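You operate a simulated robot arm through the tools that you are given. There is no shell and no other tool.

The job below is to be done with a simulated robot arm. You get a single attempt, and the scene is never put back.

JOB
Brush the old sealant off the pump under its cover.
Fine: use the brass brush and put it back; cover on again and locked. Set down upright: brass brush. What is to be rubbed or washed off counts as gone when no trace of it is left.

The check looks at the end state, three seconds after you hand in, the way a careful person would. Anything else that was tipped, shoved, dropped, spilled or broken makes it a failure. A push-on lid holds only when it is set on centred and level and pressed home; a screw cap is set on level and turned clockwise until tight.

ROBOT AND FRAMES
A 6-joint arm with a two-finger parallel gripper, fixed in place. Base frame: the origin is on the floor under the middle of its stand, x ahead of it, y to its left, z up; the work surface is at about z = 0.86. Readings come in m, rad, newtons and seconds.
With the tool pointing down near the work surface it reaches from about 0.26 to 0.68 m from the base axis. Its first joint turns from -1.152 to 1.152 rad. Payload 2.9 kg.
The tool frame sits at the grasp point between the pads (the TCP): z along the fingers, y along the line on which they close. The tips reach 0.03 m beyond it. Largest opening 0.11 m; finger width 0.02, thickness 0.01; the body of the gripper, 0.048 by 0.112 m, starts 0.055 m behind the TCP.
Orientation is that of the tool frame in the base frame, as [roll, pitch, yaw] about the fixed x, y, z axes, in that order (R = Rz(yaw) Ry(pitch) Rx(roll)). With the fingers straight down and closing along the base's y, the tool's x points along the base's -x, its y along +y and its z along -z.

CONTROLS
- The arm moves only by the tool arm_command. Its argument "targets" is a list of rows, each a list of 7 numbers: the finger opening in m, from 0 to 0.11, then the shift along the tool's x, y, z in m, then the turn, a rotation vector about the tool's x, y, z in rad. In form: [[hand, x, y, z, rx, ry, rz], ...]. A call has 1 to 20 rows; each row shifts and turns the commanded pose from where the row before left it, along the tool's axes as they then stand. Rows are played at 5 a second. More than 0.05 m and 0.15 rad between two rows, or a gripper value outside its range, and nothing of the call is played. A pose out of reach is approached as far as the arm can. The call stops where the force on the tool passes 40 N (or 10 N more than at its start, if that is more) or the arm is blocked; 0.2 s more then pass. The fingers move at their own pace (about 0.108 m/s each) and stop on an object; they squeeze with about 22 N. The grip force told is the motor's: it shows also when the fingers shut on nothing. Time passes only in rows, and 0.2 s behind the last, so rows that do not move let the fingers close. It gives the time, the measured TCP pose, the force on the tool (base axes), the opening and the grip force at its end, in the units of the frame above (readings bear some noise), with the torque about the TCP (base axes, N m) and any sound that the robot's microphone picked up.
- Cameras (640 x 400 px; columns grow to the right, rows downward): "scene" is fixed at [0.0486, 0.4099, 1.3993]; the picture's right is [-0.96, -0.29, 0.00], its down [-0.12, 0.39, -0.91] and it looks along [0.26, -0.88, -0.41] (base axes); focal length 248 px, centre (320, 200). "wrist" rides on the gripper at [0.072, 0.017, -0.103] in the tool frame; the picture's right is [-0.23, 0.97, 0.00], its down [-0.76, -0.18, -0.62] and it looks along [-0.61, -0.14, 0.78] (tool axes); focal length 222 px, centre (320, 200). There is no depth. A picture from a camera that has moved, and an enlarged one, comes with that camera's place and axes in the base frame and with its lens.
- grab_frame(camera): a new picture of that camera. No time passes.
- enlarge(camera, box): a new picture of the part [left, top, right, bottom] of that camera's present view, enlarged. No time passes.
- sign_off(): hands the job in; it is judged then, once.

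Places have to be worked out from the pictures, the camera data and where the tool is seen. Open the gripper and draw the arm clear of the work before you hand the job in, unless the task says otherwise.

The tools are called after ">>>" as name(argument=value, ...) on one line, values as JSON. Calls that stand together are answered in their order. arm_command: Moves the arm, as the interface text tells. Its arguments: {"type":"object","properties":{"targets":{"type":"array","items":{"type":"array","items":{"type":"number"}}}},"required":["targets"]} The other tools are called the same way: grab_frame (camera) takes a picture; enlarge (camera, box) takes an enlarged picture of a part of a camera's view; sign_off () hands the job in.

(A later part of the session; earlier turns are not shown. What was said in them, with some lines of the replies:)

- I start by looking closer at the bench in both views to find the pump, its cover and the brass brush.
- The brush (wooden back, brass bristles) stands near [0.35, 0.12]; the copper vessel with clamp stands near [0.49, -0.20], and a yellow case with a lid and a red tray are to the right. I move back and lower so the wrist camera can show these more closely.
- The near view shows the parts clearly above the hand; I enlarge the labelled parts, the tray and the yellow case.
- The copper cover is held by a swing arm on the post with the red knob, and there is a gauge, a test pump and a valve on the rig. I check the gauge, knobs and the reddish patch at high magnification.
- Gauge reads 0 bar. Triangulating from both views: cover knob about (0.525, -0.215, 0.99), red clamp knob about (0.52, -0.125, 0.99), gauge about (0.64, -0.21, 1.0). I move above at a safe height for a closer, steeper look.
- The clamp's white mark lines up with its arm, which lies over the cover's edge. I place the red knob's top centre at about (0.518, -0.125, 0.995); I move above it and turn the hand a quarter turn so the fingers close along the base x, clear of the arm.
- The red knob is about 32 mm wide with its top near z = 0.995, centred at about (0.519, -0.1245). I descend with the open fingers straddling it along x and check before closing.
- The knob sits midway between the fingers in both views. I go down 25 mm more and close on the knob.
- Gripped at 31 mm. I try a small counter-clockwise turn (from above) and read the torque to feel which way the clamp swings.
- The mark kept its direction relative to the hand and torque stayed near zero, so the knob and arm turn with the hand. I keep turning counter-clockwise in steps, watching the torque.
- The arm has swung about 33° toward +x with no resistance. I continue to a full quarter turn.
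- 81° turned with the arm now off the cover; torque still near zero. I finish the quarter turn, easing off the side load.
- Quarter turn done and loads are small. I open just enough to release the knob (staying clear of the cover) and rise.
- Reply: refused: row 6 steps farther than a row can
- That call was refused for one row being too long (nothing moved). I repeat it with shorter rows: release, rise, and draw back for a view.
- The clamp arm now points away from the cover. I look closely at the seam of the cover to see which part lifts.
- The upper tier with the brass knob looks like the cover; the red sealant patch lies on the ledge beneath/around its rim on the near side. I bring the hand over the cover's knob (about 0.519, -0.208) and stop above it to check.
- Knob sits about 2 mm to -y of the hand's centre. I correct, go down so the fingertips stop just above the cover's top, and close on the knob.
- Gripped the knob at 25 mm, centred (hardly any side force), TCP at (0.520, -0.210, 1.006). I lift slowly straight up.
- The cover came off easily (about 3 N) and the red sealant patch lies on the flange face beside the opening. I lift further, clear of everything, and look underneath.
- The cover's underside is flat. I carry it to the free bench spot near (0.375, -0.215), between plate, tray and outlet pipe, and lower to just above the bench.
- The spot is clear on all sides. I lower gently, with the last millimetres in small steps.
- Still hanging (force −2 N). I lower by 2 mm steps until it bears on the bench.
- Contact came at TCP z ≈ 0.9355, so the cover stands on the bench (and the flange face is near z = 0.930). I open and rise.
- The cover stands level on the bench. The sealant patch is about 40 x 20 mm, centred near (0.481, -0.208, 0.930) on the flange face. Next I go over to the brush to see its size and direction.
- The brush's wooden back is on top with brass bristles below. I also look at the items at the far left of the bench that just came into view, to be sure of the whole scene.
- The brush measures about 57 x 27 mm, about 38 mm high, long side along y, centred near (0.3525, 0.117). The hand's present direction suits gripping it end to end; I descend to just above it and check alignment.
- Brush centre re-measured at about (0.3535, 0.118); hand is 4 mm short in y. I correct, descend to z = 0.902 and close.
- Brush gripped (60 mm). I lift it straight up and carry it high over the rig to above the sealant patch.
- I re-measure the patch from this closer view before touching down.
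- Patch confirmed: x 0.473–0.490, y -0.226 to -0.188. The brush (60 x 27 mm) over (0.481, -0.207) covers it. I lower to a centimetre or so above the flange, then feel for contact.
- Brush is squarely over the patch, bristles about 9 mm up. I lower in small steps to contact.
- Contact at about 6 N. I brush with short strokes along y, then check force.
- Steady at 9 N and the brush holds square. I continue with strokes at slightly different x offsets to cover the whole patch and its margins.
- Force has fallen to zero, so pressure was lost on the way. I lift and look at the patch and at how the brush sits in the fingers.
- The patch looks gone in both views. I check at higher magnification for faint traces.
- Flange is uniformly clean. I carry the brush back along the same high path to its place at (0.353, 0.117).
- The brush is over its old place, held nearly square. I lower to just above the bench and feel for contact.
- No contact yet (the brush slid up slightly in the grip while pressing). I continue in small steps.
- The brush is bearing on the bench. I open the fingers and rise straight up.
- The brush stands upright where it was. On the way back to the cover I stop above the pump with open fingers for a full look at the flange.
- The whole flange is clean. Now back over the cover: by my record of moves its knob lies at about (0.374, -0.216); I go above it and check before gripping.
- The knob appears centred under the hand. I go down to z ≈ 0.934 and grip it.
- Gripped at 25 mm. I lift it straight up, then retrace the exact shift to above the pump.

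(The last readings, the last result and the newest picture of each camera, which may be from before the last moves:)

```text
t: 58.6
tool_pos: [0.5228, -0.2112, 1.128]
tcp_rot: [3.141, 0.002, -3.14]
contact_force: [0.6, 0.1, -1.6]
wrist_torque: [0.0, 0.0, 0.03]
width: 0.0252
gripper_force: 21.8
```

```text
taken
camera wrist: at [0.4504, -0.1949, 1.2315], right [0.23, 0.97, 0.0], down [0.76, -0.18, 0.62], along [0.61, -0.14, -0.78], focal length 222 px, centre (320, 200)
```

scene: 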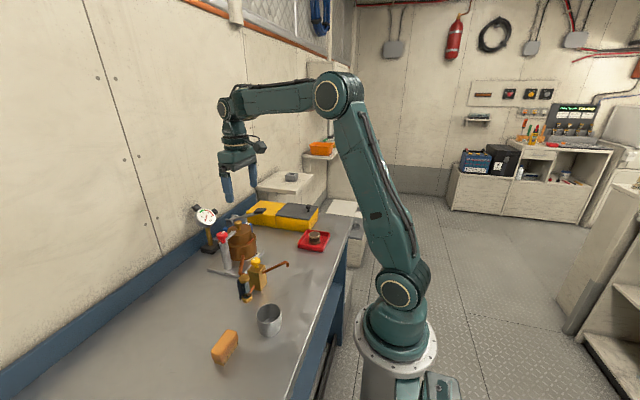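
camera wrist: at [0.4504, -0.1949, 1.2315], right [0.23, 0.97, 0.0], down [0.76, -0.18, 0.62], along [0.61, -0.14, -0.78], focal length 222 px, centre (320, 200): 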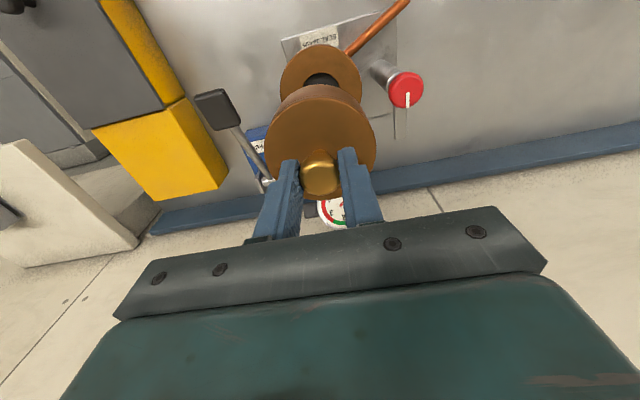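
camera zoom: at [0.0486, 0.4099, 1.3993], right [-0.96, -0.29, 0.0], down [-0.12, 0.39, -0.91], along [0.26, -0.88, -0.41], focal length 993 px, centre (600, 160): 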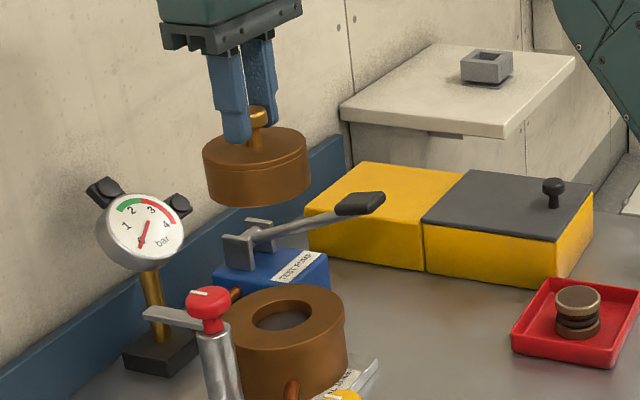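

Compared with the picture at lift-off, the cover is about 1.5 mm further along +x. I correct this and lower to 30 mm above the flange, the same height as in an earlier picture, to compare alignment.

>>> arm_command(targets=[[0.0, 0.0016, -0.0009, 0.03, 0, 0, 0], [0.0, 0, 0, 0.03, 0, 0, 0], [0.0, 0, 0, 0.032, 0, 0, 0], [0.0, 0, 0, 0, 0, 0, 0]])

>>> enlarge(camera="scene", box=[200, 180, 290, 260])

>>> enlarge(camera="wrist", box=[220, 60, 420, 240])

```text
t: 59.6
tool_pos: [0.5181, -0.2127, 1.0358]
tcp_rot: [-3.141, -0.001, 3.141]
contact_force: [0.7, 0.6, -1.9]
wrist_torque: [0.02, -0.01, -0.01]
width: 0.0251
gripper_force: 22.0
```

```text
5.00 times, centred on (245, 220) of scene
camera zoom: at [0.0486, 0.4099, 1.3993], right [-0.96, -0.29, 0.0], down [-0.12, 0.39, -0.91], along [0.26, -0.88, -0.41], focal length 1242 px, centre (695, 100)
```

zoom: 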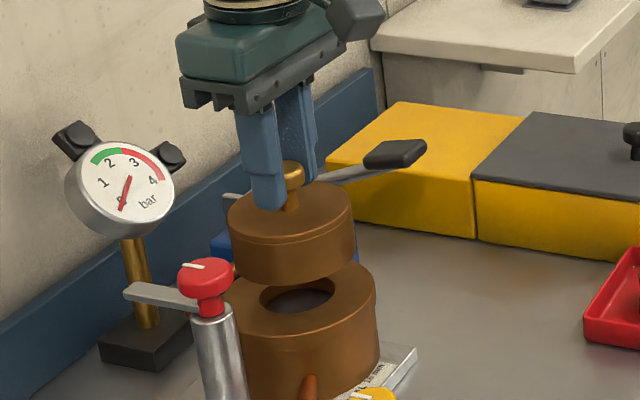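

```text
2.22 times, centred on (320, 150) of wrist
camera zoom: at [0.446, -0.1962, 1.139], right [0.23, 0.97, 0.0], down [0.76, -0.18, 0.62], along [0.61, -0.14, -0.78], focal length 494 px, centre (320, 311)
```

zoom: 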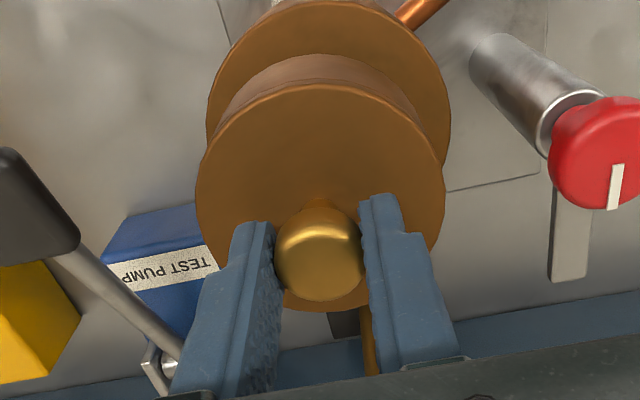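

Now the arm reads x = 0.518 and the scene view shows the cover about 3 mm too far toward -x compared with lift-off (0.521, -0.212). I correct and re-check at this height.

>>> arm_command(targets=[[0.0, -0.0025, 0.0008, 0, 0, 0, 0], [0.0, 0, 0, 0, 0, 0, 0], [0.0, 0, 0, 0, 0, 0, 0]])

>>> enlarge(camera="scene", box=[200, 180, 290, 260])

>>> enlarge(camera="scene", box=[225, 215, 275, 255])

```text
t: 60.4
tool_pos: [0.5225, -0.2118, 1.0345]
tcp_rot: [3.141, 0.0, 3.141]
contact_force: [-0.3, 0.0, -3.5]
wrist_torque: [0.03, 0.01, -0.02]
width: 0.0253
gripper_force: 22.2
```

```text
5.00 times, centred on (245, 220) of scene
camera zoom: at [0.0486, 0.4099, 1.3993], right [-0.96, -0.29, 0.0], down [-0.12, 0.39, -0.91], along [0.26, -0.88, -0.41], focal length 1242 px, centre (695, 100)
```

zoom: 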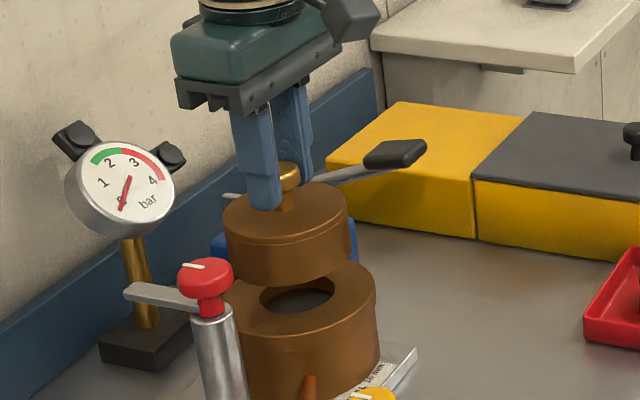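

```text
10.00 times, centred on (250, 235) of scene
camera zoom: at [0.0486, 0.4099, 1.3993], right [-0.96, -0.29, 0.0], down [-0.12, 0.39, -0.91], along [0.26, -0.88, -0.41], focal length 2483 px, centre (1020, -150)
```

zoom: 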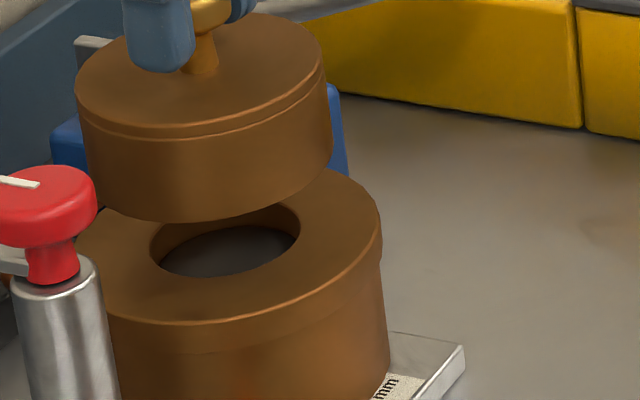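

The cover's edges now match the lift-off picture. I lower to about 8 mm above the flange and check again.

>>> arm_command(targets=[[0.0, 0, 0, 0.01, 0, 0, 0], [0.0, 0, 0, 0.01, 0, 0, 0], [0.0, 0, 0, 0, 0, 0, 0]])

>>> enlarge(camera="scene", box=[225, 205, 275, 255])

>>> enlarge(camera="wrist", box=[220, 60, 420, 240])

```text
t: 61.2
tool_pos: [0.5203, -0.2131, 1.0131]
tcp_rot: [3.141, 0.0, 3.141]
contact_force: [0.2, -0.5, -2.1]
wrist_torque: [-0.02, 0.01, 0.0]
width: 0.025
gripper_force: 21.9
```

```text
8.00 times, centred on (250, 230) of scene
camera zoom: at [0.0486, 0.4099, 1.3993], right [-0.96, -0.29, 0.0], down [-0.12, 0.39, -0.91], along [0.26, -0.88, -0.41], focal length 1987 px, centre (880, -40)
```

zoom: 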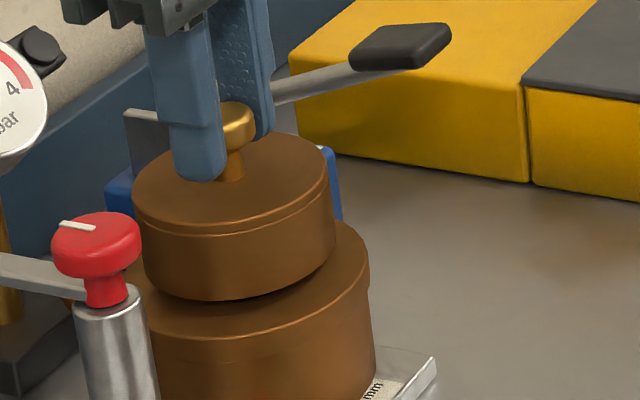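

```text
2.22 times, centred on (320, 150) of wrist
camera zoom: at [0.4489, -0.1956, 1.1177], right [0.23, 0.97, 0.0], down [0.76, -0.18, 0.62], along [0.61, -0.14, -0.78], focal length 494 px, centre (320, 311)
```

zoom: 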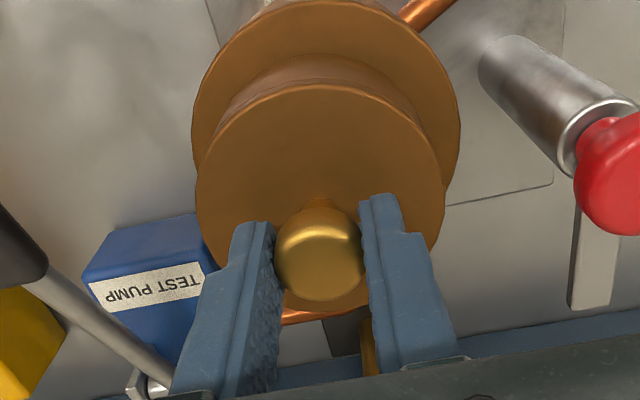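

In the wrist view the flange centre lies about 1.5–2 mm toward +y of the cover's centre, agreeing with the first grip reading (0.520, -0.2104). I shift by that and re-check.

>>> arm_command(targets=[[0.0, 0.0003, 0.0017, 0, 0, 0, 0], [0.0, 0, 0, 0, 0, 0, 0], [0.0, 0, 0, 0, 0, 0, 0]])

>>> enlarge(camera="wrist", box=[250, 50, 390, 190])

>>> enlarge(camera="scene", box=[225, 205, 275, 255])

```text
t: 62.0
tool_pos: [0.5204, -0.2115, 1.0145]
tcp_rot: [-3.14, -0.001, 3.14]
contact_force: [-0.7, 0.0, -2.3]
wrist_torque: [-0.03, -0.01, -0.01]
width: 0.025
gripper_force: 21.7
```

```text
2.86 times, centred on (320, 120) of wrist
camera zoom: at [0.4484, -0.194, 1.1179], right [0.23, 0.97, 0.0], down [0.76, -0.18, 0.62], along [0.61, -0.14, -0.78], focal length 635 px, centre (320, 429)
```

zoom: 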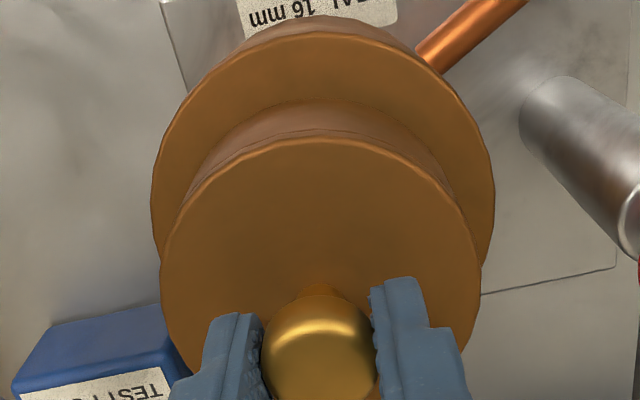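

```text
8.00 times, centred on (250, 230) of scene
camera zoom: at [0.0486, 0.4099, 1.3993], right [-0.96, -0.29, 0.0], down [-0.12, 0.39, -0.91], along [0.26, -0.88, -0.41], focal length 1987 px, centre (880, -40)
```

zoom: 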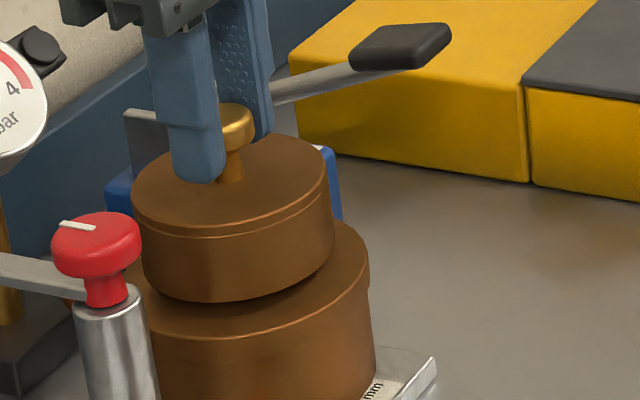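

Centred to within about a millimetre now (wrist: +0.9 mm in y left, scene: about -0.5 mm in x). I apply that while lowering, in small steps to contact.

>>> arm_command(targets=[[0.0, 0.0004, 0.0008, 0.003, 0, 0, 0], [0.0, 0, 0, 0.003, 0, 0, 0], [0.0, 0, 0, 0, 0, 0, 0]])

>>> arm_command(targets=[[0.0, 0, 0, 0.002, 0, 0, 0], [0.0, 0, 0, 0, 0, 0, 0]])

>>> enlarge(camera="wrist", box=[250, 50, 390, 190])

>>> enlarge(camera="scene", box=[225, 205, 275, 255])

```text
t: 62.8
tool_pos: [0.5204, -0.2094, 1.0069]
tcp_rot: [3.141, 0.0, 3.141]
contact_force: [0.5, 0.0, -3.1]
wrist_torque: [-0.01, -0.01, 0.01]
width: 0.0253
gripper_force: 21.8
```

```text
t: 63.4
tool_pos: [0.52, -0.2097, 1.0055]
tcp_rot: [-3.141, 0.001, -3.141]
contact_force: [-0.7, 0.0, -2.5]
wrist_torque: [0.0, 0.0, 0.01]
width: 0.0251
gripper_force: 21.4
```

```text
2.86 times, centred on (320, 120) of wrist
camera zoom: at [0.4474, -0.1925, 1.1098], right [0.23, 0.97, 0.0], down [0.76, -0.18, 0.62], along [0.61, -0.14, -0.78], focal length 635 px, centre (320, 429)
```

zoom: 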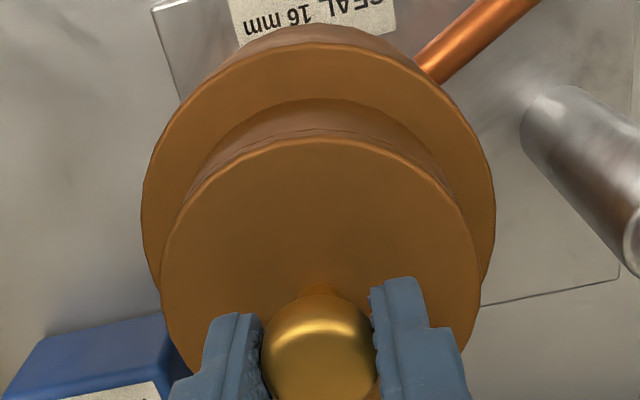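

```text
8.00 times, centred on (250, 230) of scene
camera zoom: at [0.0486, 0.4099, 1.3993], right [-0.96, -0.29, 0.0], down [-0.12, 0.39, -0.91], along [0.26, -0.88, -0.41], focal length 1987 px, centre (880, -40)
```

zoom: 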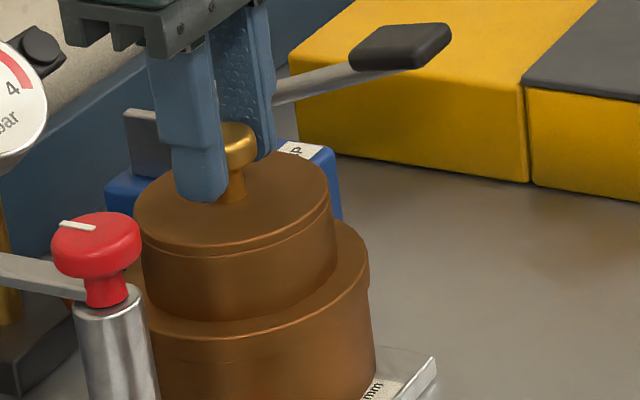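

Nearly seated, not touching yet; remaining offsets are under a millimetre. I trim x by -0.8 mm and y by -0.5 mm and lower to contact.

>>> arm_command(targets=[[0.0, 0.0008, -0.0005, 0, 0, 0, 0], [0.0, 0, 0, 0.001, 0, 0, 0], [0.0, 0, 0, 0, 0, 0, 0]])

>>> arm_command(targets=[[0.0, 0, 0, 0.001, 0, 0, 0], [0.0, 0, 0, 0, 0, 0, 0]])

```text
t: 64.2
tool_pos: [0.5194, -0.2098, 1.0053]
tcp_rot: [3.141, 0.0, -3.141]
contact_force: [-2.1, 0.3, 5.5]
wrist_torque: [-0.03, 0.33, -0.01]
width: 0.0254
gripper_force: 21.8
```

```text
t: 64.8
tool_pos: [0.5182, -0.2099, 1.0043]
tcp_rot: [-3.139, 0.001, -3.14]
contact_force: [-4.8, 1.5, 14.1]
wrist_torque: [0.01, 0.08, 0.01]
width: 0.0251
gripper_force: 21.9
```

Contact at 14 N. I check seat and centring in both views before pressing.

>>> enlarge(camera="scene", box=[225, 205, 275, 255])

>>> enlarge(camera="wrist", box=[250, 50, 390, 190])

```text
8.00 times, centred on (250, 230) of scene
camera zoom: at [0.0482, 0.4101, 1.3993], right [-0.96, -0.29, 0.0], down [-0.12, 0.39, -0.91], along [0.26, -0.88, -0.41], focal length 1987 px, centre (880, -40)
```

zoom: 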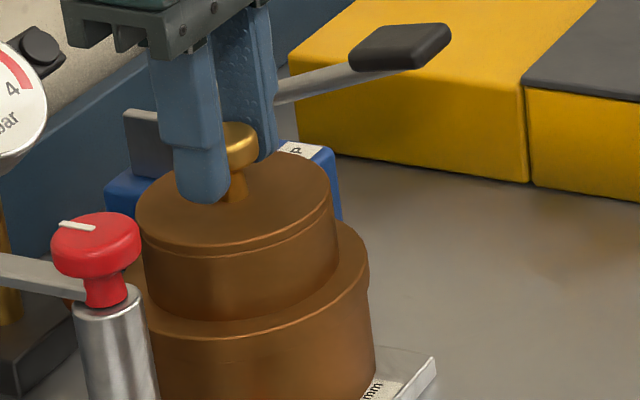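

```text
2.86 times, centred on (320, 120) of wrist
camera zoom: at [0.4466, -0.193, 1.109], right [0.23, 0.97, 0.0], down [0.76, -0.18, 0.63], along [0.61, -0.14, -0.78], focal length 635 px, centre (320, 429)
```

zoom: 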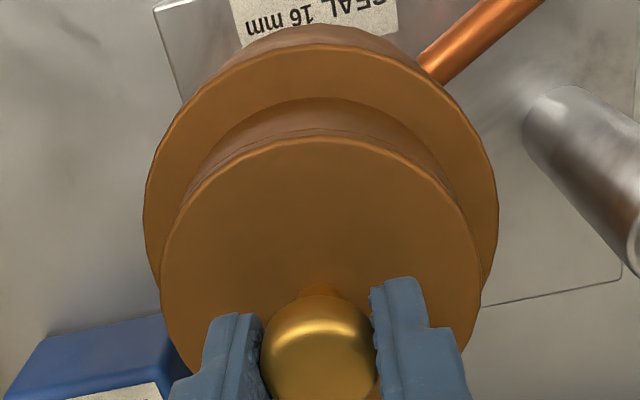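

Edges match the original seated picture within a fraction of a pixel (both centring and height). I release the knob and rise, then will press on its top with closed fingers to make sure it is home.

>>> arm_command(targets=[[0.05, 0, 0, 0, 0, 0, 0], [0.05, 0, 0, 0, 0, 0, 0], [0.05, 0, 0, -0.02, 0, 0, 0], [0.05, 0, 0, -0.03, 0, 0, 0], [0.0, 0, 0, 0, 0, 0, 0], [0.0, 0, 0, 0, 0, 0, 0], [0.0, 0, 0, 0, 0, 0, 0]])

>>> enlarge(camera="scene", box=[215, 205, 275, 265])

>>> enlarge(camera="wrist", box=[220, 50, 420, 220])

```text
t: 66.4
tool_pos: [0.5206, -0.2105, 1.0545]
tcp_rot: [-3.14, -0.001, 3.141]
contact_force: [0.0, -0.3, -0.2]
wrist_torque: [-0.02, 0.0, -0.01]
width: 0.0002
gripper_force: 22.1
```

```text
6.67 times, centred on (245, 235) of scene
camera zoom: at [0.0486, 0.4099, 1.3993], right [-0.96, -0.29, 0.0], down [-0.12, 0.39, -0.91], along [0.26, -0.88, -0.41], focal length 1656 px, centre (820, -33)
```

zoom: 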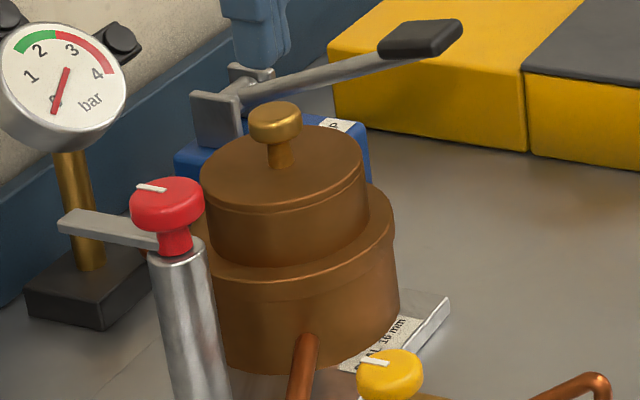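

```text
2.35 times, centred on (320, 135) of wrist
camera zoom: at [0.4476, -0.193, 1.1581], right [0.23, 0.97, 0.0], down [0.76, -0.18, 0.62], along [0.61, -0.14, -0.78], focal length 523 px, centre (320, 353)
```

zoom: 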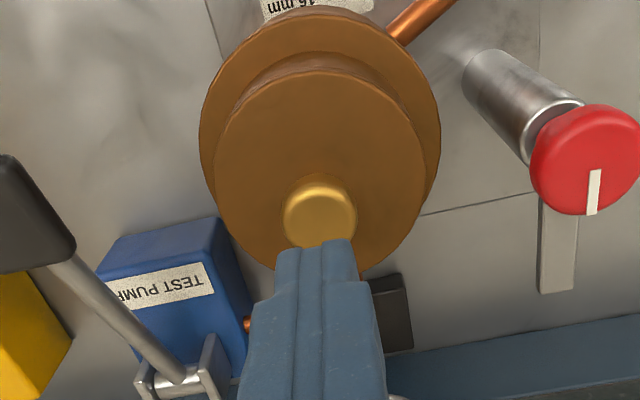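

The cover sits level and centred. With closed fingers I press down on the knob top, slowly, to about 20 N.

>>> arm_command(targets=[[0.0, 0, 0, 0.012, 0, 0, 0], [0.0, 0, 0, 0.01, 0, 0, 0], [0.0, 0, 0, 0.003, 0, 0, 0], [0.0, 0, 0, 0, 0, 0, 0]])

>>> arm_command(targets=[[0.0, 0, 0, 0.002, 0, 0, 0], [0.0, 0, 0, 0, 0, 0, 0]])

>>> arm_command(targets=[[0.0, 0, 0, 0.0015, 0, 0, 0], [0.0, 0, 0, 0, 0, 0, 0]])

```text
t: 67.4
tool_pos: [0.5198, -0.2106, 1.0284]
tcp_rot: [-3.141, -0.001, 3.141]
contact_force: [-0.2, -0.1, -0.2]
wrist_torque: [-0.02, 0.02, 0.02]
width: 0.0001
gripper_force: 22.3
```

```text
t: 68.0
tool_pos: [0.5193, -0.2099, 1.0271]
tcp_rot: [-3.141, 0.001, -3.14]
contact_force: [-0.4, 1.1, 3.2]
wrist_torque: [0.05, 0.04, -0.01]
width: 0.0
gripper_force: 21.7
```

```text
t: 68.6
tool_pos: [0.5206, -0.2097, 1.0267]
tcp_rot: [-3.137, 0.003, -3.141]
contact_force: [-1.5, 6.1, 16.7]
wrist_torque: [0.19, 0.16, -0.08]
width: 0.0
gripper_force: 22.0
```

16.7 N, rigid with no further travel, so the cover is home. I lift off and check that nothing shifted.

>>> arm_command(targets=[[0.0, 0, 0, 0.0007, 0, 0, 0], [0.0, 0, 0, 0, 0, 0, 0], [0.0, 0, 0, -0.01, 0, 0, 0], [0.0, 0, 0, -0.03, 0, 0, 0], [0.0, 0, 0, -0.04, 0, 0, 0], [0.0, 0, 0, -0.04, 0, 0, 0], [0.0, 0, 0, 0, 0, 0, 0]])

>>> enlarge(camera="scene", box=[215, 215, 275, 265])

>>> enlarge(camera="wrist", box=[240, 50, 400, 190])

```text
t: 70.2
tool_pos: [0.5195, -0.2097, 1.1448]
tcp_rot: [3.142, -0.001, -3.14]
contact_force: [-0.2, -0.1, 0.1]
wrist_torque: [0.02, 0.0, 0.04]
width: 0.0
gripper_force: 21.9
```

```text
8.00 times, centred on (245, 240) of scene
camera zoom: at [0.0486, 0.4099, 1.3993], right [-0.96, -0.29, 0.0], down [-0.12, 0.39, -0.91], along [0.26, -0.88, -0.41], focal length 1987 px, centre (920, -120)
```

zoom: 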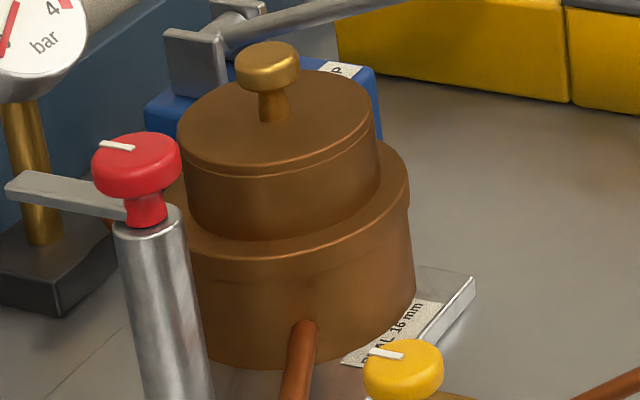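

```text
2.86 times, centred on (320, 120) of wrist
camera zoom: at [0.4468, -0.1936, 1.2487], right [0.23, 0.97, 0.0], down [0.76, -0.18, 0.62], along [0.61, -0.14, -0.78], focal length 635 px, centre (320, 429)
```

zoom: 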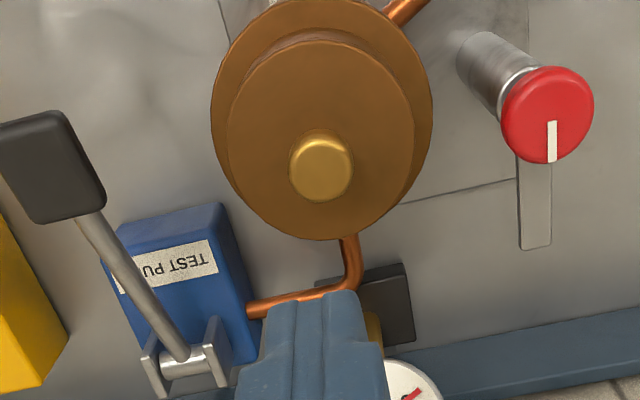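

The cover is seated as at the start. Next the clamp: I go above the red knob at (0.519, -0.125) with fingers opened to 44 mm and check before descending.

>>> arm_command(targets=[[0.044, 0, 0.0424, 0, 0, 0, 0], [0.044, 0, 0.0424, 0, 0, 0, 0], [0.044, 0, 0, 0.04, 0, 0, 0], [0.044, 0, 0, 0.04, 0, 0, 0], [0.044, 0, 0, 0.03, 0, 0, 0], [0.044, 0, 0, 0, 0, 0, 0], [0.044, 0, 0, 0, 0, 0, 0]])

>>> enlarge(camera="wrist", box=[220, 60, 420, 240])

>>> enlarge(camera="scene", box=[190, 200, 280, 270])

```text
t: 71.8
tool_pos: [0.5181, -0.1244, 1.0344]
tcp_rot: [-3.141, 0.001, -3.139]
contact_force: [-0.8, 0.5, 0.3]
wrist_torque: [0.03, -0.01, -0.05]
width: 0.044
gripper_force: 0.0
```

```text
2.22 times, centred on (320, 150) of wrist
camera zoom: at [0.4453, -0.1082, 1.1385], right [0.23, 0.97, 0.0], down [0.76, -0.18, 0.62], along [0.61, -0.14, -0.78], focal length 494 px, centre (320, 311)
```

zoom: 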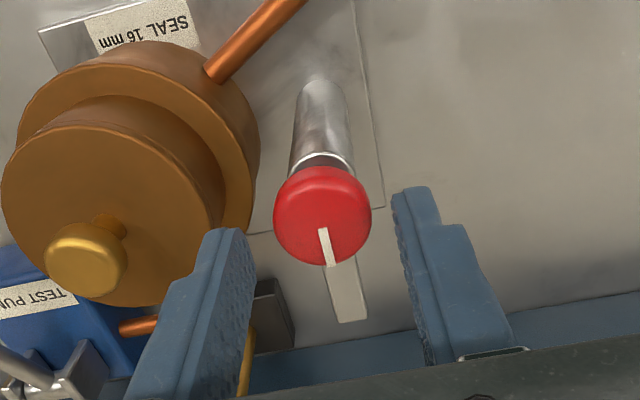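

```text
5.71 times, centred on (235, 235) of scene
camera zoom: at [0.0486, 0.4099, 1.3993], right [-0.96, -0.29, 0.0], down [-0.12, 0.39, -0.91], along [0.26, -0.88, -0.41], focal length 1419 px, centre (806, 0)
```

zoom: 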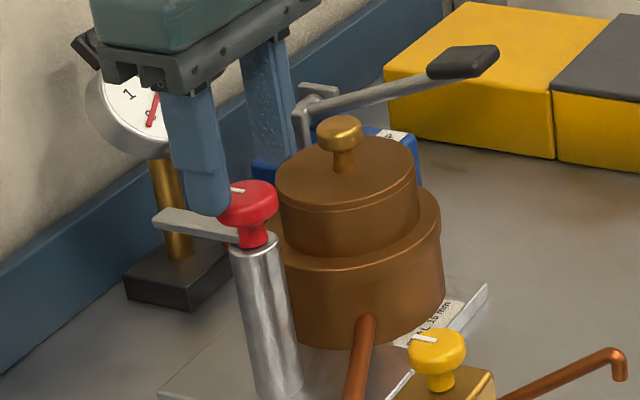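

The knob is centred between the fingers. I descend to z ≈ 1.001 and close on it.

>>> arm_command(targets=[[0.044, -0.001, 0, 0.017, 0, 0, 0], [0.044, 0, 0, 0.0165, 0, 0, 0], [0.03, 0, 0, 0, 0, 0, 0], [0.0, 0, 0, 0, 0, 0, 0], [0.0, 0, 0, 0, 0, 0, 0], [0.0, 0, 0, 0, 0, 0, 0]])

>>> enlarge(camera="scene", box=[190, 200, 280, 270])

```text
t: 73.2
tool_pos: [0.5183, -0.1258, 1.0012]
tcp_rot: [-3.141, -0.002, 3.142]
contact_force: [-2.4, -0.2, -0.5]
wrist_torque: [-0.03, 0.03, 0.01]
width: 0.031
gripper_force: 44.9
```

```text
5.71 times, centred on (235, 235) of scene
camera zoom: at [0.0485, 0.4099, 1.3993], right [-0.96, -0.29, 0.0], down [-0.12, 0.39, -0.91], along [0.26, -0.88, -0.41], focal length 1419 px, centre (806, 0)
```

zoom: 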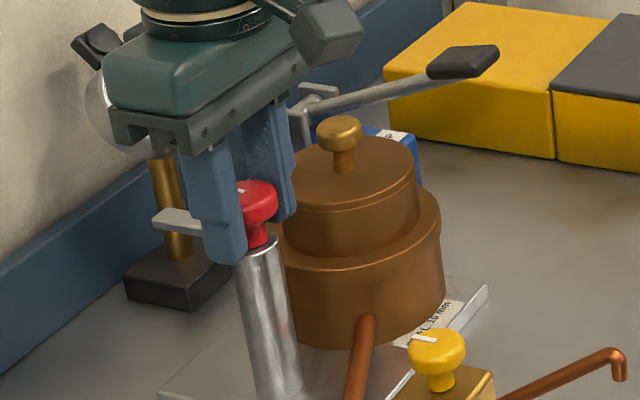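

Gripped at 31 mm with little side load. I turn it clockwise (from above) to bring the arm back over the cover, first part.

>>> arm_command(targets=[[0.0, 0, 0, 0, 0, 0, 0.1], [0.0, 0, 0, 0, 0, 0, 0.12], [0.0, 0, 0, 0, 0, 0, 0.12], [0.0, 0, 0, 0, 0, 0, 0.12], [0.0, 0, 0, 0, 0, 0, 0.12], [0.0, 0, 0, 0, 0, 0, 0.12], [0.0, 0, 0, 0, 0, 0, 0]])

>>> enlarge(camera="wrist", box=[220, 60, 420, 240])

>>> enlarge(camera="scene", box=[190, 200, 280, 270])

```text
t: 74.8
tool_pos: [0.5186, -0.1239, 1.0014]
tcp_rot: [-3.138, -0.006, 2.441]
contact_force: [-28.4, 8.9, 10.0]
wrist_torque: [-0.16, -0.06, -0.01]
width: 0.0313
gripper_force: 45.0
```

```text
2.22 times, centred on (320, 150) of wrist
camera zoom: at [0.4754, -0.0648, 1.1052], right [0.8, 0.6, 0.0], down [0.47, -0.63, 0.62], along [0.37, -0.5, -0.78], focal length 494 px, centre (320, 311)
```

zoom: 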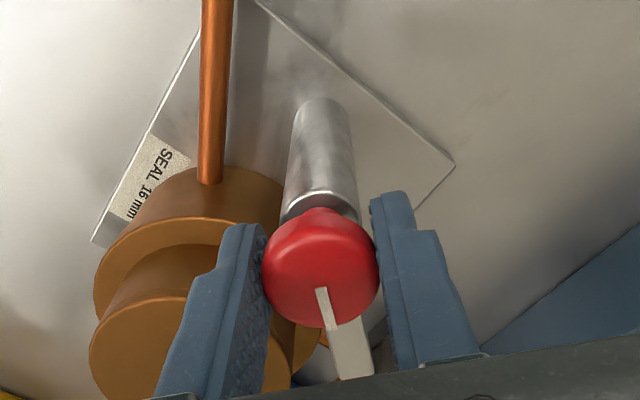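

```text
5.71 times, centred on (235, 235) of scene
camera zoom: at [0.0476, 0.4102, 1.3992], right [-0.96, -0.29, 0.0], down [-0.12, 0.39, -0.91], along [0.26, -0.88, -0.41], focal length 1419 px, centre (806, 0)
```

zoom: 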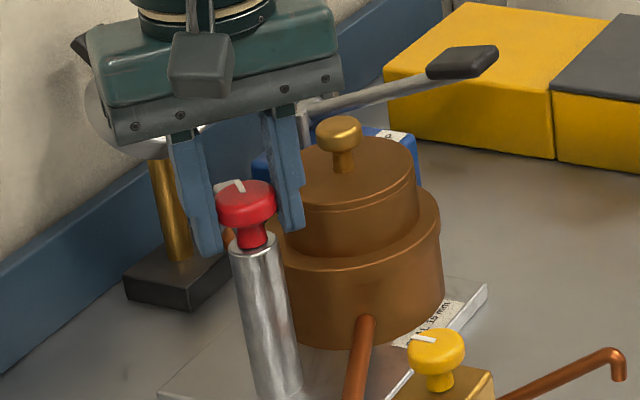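

The turn works, but a side load of 28 N built up (knob off the hand's turning axis by a couple of mm). I shift the hand to relieve it before turning further.

>>> arm_command(targets=[[0.0, 0.0012, -0.0005, 0, 0, 0, 0], [0.0, 0.0012, -0.0005, 0, 0, 0, 0], [0.0, 0, 0, 0, 0, 0, 0]])

```text
t: 75.6
tool_pos: [0.5178, -0.1242, 1.0002]
tcp_rot: [3.142, 0.001, 2.445]
contact_force: [-2.2, 7.2, 4.2]
wrist_torque: [0.7, 0.74, 0.02]
width: 0.0313
gripper_force: 44.7
```

Load relieved. I continue clockwise.

>>> arm_command(targets=[[0.0, 0.0003, 0.0003, 0, 0, 0, 0.12], [0.0, 0, 0, 0, 0, 0, 0.12], [0.0, 0, 0, 0, 0, 0, 0.12], [0.0, 0, 0, 0, 0, 0, 0.12], [0.0, 0, 0, 0, 0, 0, 0]])

>>> enlarge(camera="scene", box=[190, 200, 280, 270])

```text
t: 76.8
tool_pos: [0.5205, -0.1248, 1.0011]
tcp_rot: [3.138, 0.002, 1.959]
contact_force: [19.6, 3.5, -7.8]
wrist_torque: [-0.44, -0.53, 0.01]
width: 0.0313
gripper_force: 45.3
```

```text
5.71 times, centred on (235, 235) of scene
camera zoom: at [0.0492, 0.41, 1.3992], right [-0.96, -0.29, 0.0], down [-0.12, 0.39, -0.91], along [0.26, -0.88, -0.41], focal length 1419 px, centre (806, 0)
```

zoom: 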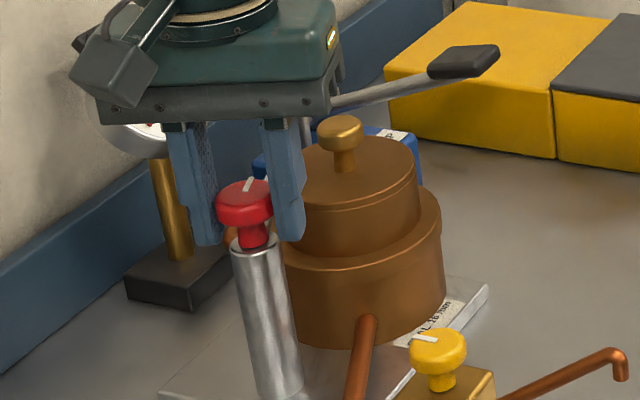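

Side load now +20 N in x; I relieve it and then finish the turn in smaller steps, watching torque.

>>> arm_command(targets=[[0.0, -0.0004, 0.0018, 0, 0, 0, 0], [0.0, 0, 0, 0, 0, 0, 0], [0.0, 0, 0, 0, 0, 0, 0.1], [0.0, 0, 0, 0, 0, 0, 0.1], [0.0, 0, 0, 0, 0, 0, 0]])

>>> enlarge(camera="scene", box=[190, 200, 280, 270])

>>> enlarge(camera="wrist", box=[220, 60, 420, 240])

```text
t: 78.0
tool_pos: [0.5195, -0.1245, 1.001]
tcp_rot: [3.141, 0.0, 1.758]
contact_force: [9.9, -3.2, -3.3]
wrist_torque: [0.53, 0.03, 0.01]
width: 0.0311
gripper_force: 44.8
```

```text
5.71 times, centred on (235, 235) of scene
camera zoom: at [0.0489, 0.4098, 1.3993], right [-0.96, -0.29, 0.0], down [-0.12, 0.39, -0.91], along [0.26, -0.88, -0.41], focal length 1419 px, centre (806, 0)
```

zoom: 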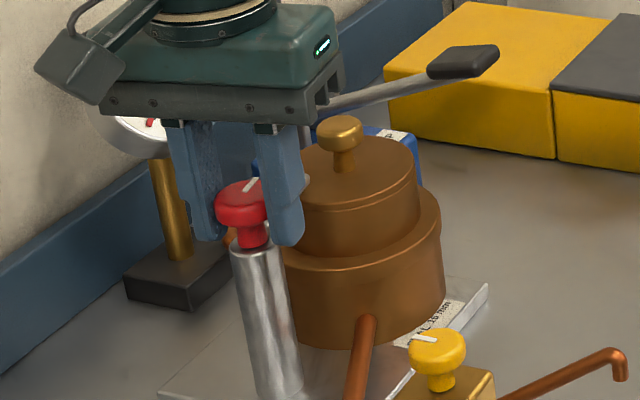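

```text
2.22 times, centred on (320, 150) of wrist
camera zoom: at [0.5227, -0.0498, 1.1048], right [1.0, -0.04, 0.0], down [-0.03, -0.78, 0.62], along [-0.03, -0.62, -0.78], focal length 494 px, centre (320, 311)
```

zoom: 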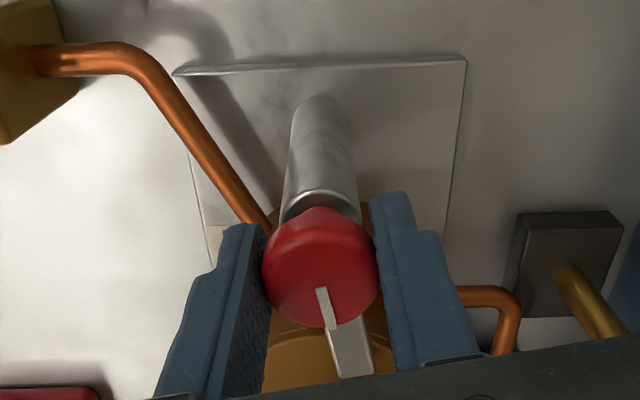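

Nearly there: 0.18 rad remains to the original direction. I finish it with the load eased.

>>> arm_command(targets=[[0.0, 0, 0.0008, 0, 0, 0, 0.06], [0.0, 0, 0, 0, 0, 0, 0.06], [0.0, 0, 0, 0, 0, 0, 0.06], [0.0, 0, 0, 0, 0, 0, 0]])

>>> enlarge(camera="wrist", box=[220, 60, 420, 240])

```text
t: 79.0
tool_pos: [0.5202, -0.1242, 1.0008]
tcp_rot: [-3.138, 0.002, 1.579]
contact_force: [-9.3, -7.8, -2.8]
wrist_torque: [-0.26, 0.2, -0.01]
width: 0.031
gripper_force: 45.5
```

```text
2.22 times, centred on (320, 150) of wrist
camera zoom: at [0.5367, -0.0516, 1.1048], right [0.98, -0.22, 0.0], down [-0.17, -0.76, 0.62], along [-0.14, -0.61, -0.78], focal length 494 px, centre (320, 311)
```

zoom: 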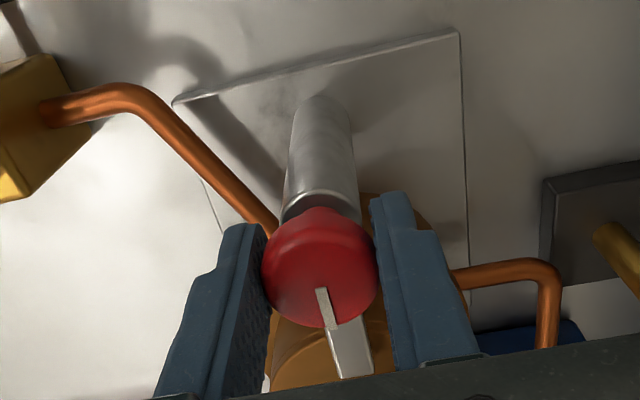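

The mark is back in its original direction. I nudge a little further clockwise to feel whether there is a stop.

>>> arm_command(targets=[[0.0, -0.0006, -0.0008, 0, 0, 0, 0.03], [0.0, 0, 0, 0, 0, 0, 0]])

```text
t: 79.6
tool_pos: [0.5191, -0.1248, 1.0007]
tcp_rot: [-3.14, 0.0, 1.552]
contact_force: [-4.6, -6.3, -9.0]
wrist_torque: [0.04, 0.03, 0.36]
width: 0.0313
gripper_force: 45.2
```

A torque of 0.36 N m now opposes the turn: the clamp is at its stop, locked. I release and rise clear.

>>> arm_command(targets=[[0.06, 0, 0, 0, 0, 0, 0], [0.06, 0, 0, 0, 0, 0, 0], [0.06, 0, 0, -0.03, 0, 0, 0], [0.06, 0, 0, -0.04, 0, 0, 0], [0.06, 0, 0, -0.04, 0, 0, 0], [0.06, 0, 0, -0.04, 0, 0, 0], [0.06, 0, 0, 0, 0, 0, 0]])

>>> enlarge(camera="wrist", box=[270, 60, 390, 190])

>>> enlarge(camera="scene", box=[215, 215, 275, 265])

>>> grab_frame(camera="scene")

```text
t: 81.2
tool_pos: [0.5213, -0.1229, 1.1543]
tcp_rot: [3.141, 0.0, 1.553]
contact_force: [0.1, 0.1, -0.2]
wrist_torque: [0.02, 0.01, -0.04]
width: 0.0602
gripper_force: 0.2
```

```text
3.08 times, centred on (330, 125) of wrist
camera zoom: at [0.5395, -0.0518, 1.2577], right [0.97, -0.25, 0.0], down [-0.19, -0.76, 0.62], along [-0.15, -0.6, -0.78], focal length 684 px, centre (289, 431)
```

zoom: 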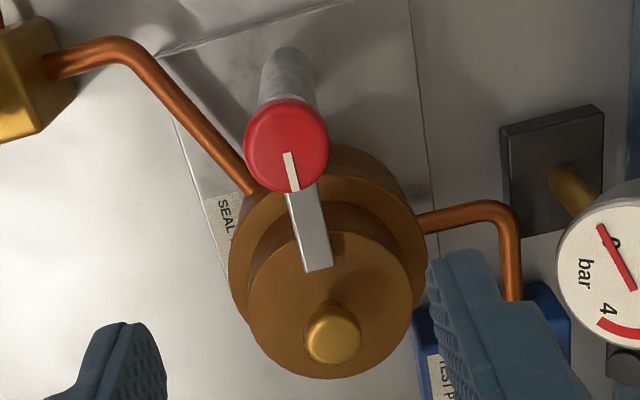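

```text
8.00 times, centred on (245, 240) of scene
camera zoom: at [0.0486, 0.4099, 1.3993], right [-0.96, -0.29, 0.0], down [-0.12, 0.39, -0.91], along [0.26, -0.88, -0.41], focal length 1987 px, centre (920, -120)
```

zoom: 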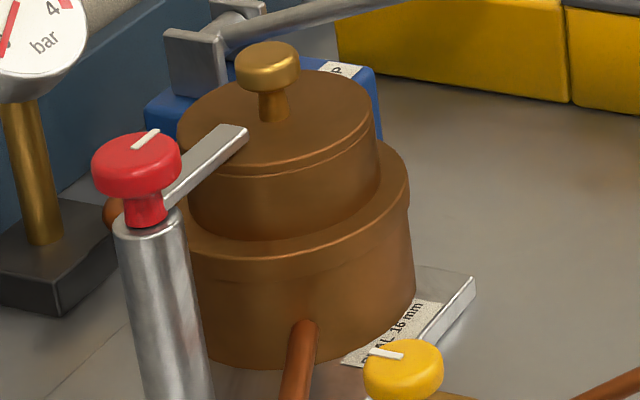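

```text
taken
```

scene: 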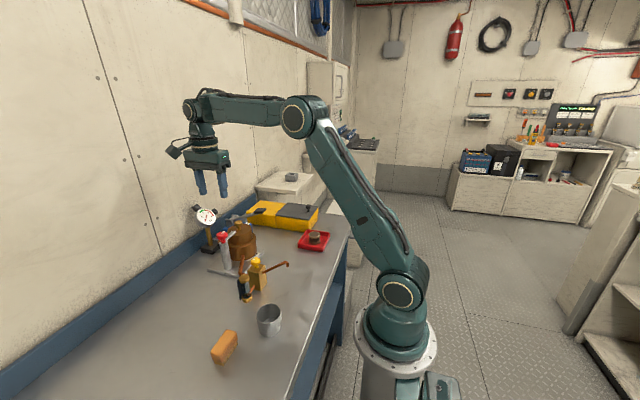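

Clamp, cover and mark all look exactly as at the start, with the sealant gone and the brush back. I open the hand and draw the arm up and back clear of the work.

>>> arm_command(targets=[[0.11, 0, 0, -0.04, 0, 0, 0], [0.11, 0, -0.03, -0.035, 0, 0, 0], [0.11, 0, -0.04, -0.025, 0, 0, 0], [0.11, 0, -0.045, 0, 0, 0, 0], [0.11, 0, -0.03, 0, 0, 0, 0], [0.11, 0, 0, 0, 0, 0, 0], [0.11, 0, 0, 0, 0, 0, 0]])

>>> grab_frame(camera="scene")

>>> enlarge(camera="scene", box=[170, 180, 370, 305])

>>> enlarge(camera="scene", box=[170, 280, 370, 400])

```text
t: 82.8
tool_pos: [0.3738, -0.1212, 1.2505]
tcp_rot: [3.141, 0.0, 1.552]
contact_force: [0.1, 0.1, 0.1]
wrist_torque: [0.03, 0.0, 0.03]
width: 0.11
gripper_force: 0.1
```

```text
taken
```

scene: 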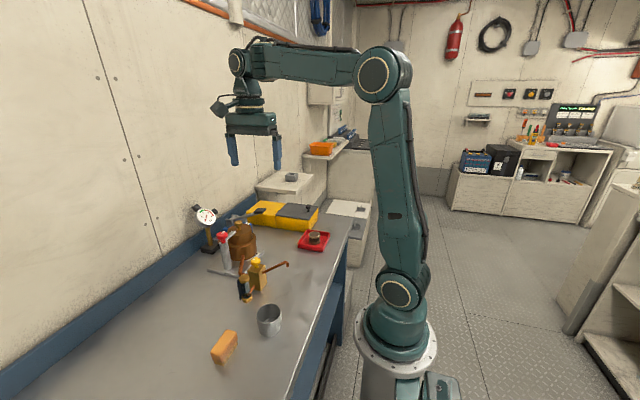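

```text
3.20 times, centred on (270, 242) of scene
camera zoom: at [0.0486, 0.4099, 1.3993], right [-0.96, -0.29, 0.0], down [-0.12, 0.39, -0.91], along [0.26, -0.88, -0.41], focal length 795 px, centre (480, 64)
```

zoom: 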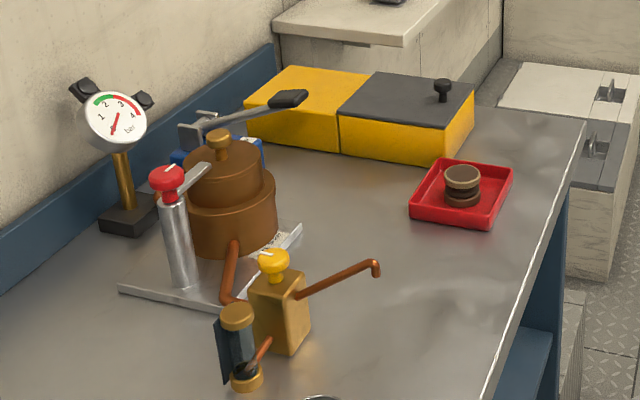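

```text
3.20 times, centred on (270, 340) of scene
camera zoom: at [0.0486, 0.4099, 1.3993], right [-0.96, -0.29, 0.0], down [-0.12, 0.39, -0.91], along [0.26, -0.88, -0.41], focal length 795 px, centre (480, -248)
```

zoom: 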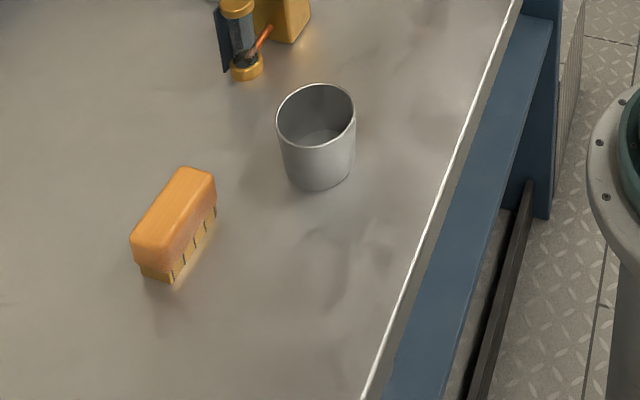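

Everything matches the starting layout: the sealant is off, the cover is seated with its clamp locked, and the brush stands upright in its place. The hand is open and the arm is clear of the work, so I hand in.

>>> sign_off()

```text
The job is handed in.
```

The old sealant is brushed off the pump. The cover is back on with its clamp locked, and the brass brush is upright where it came from. The job is handed in; I haven't seen a verdict.

- **Sealant:** before I refitted the cover, close-up views of the whole flange from both cameras showed no trace of the red patch.
- **Cover:** it matches its original position in the pictures to within about a millimetre. I pressed it down with about 17 N and it didn't move any further.
- **Clamp:** I turned the red knob back clockwise until it met its stop. The arm lies over the cover's edge as it did at the start.
- **Brush:** it stands upright within about a millimetre of its starting spot.
- **Everything else:** the bench in the final scene pictures matches the start. The items at the far left of the bench were out of that view and I never touched them. The gripper is open and the arm is clear of the work.
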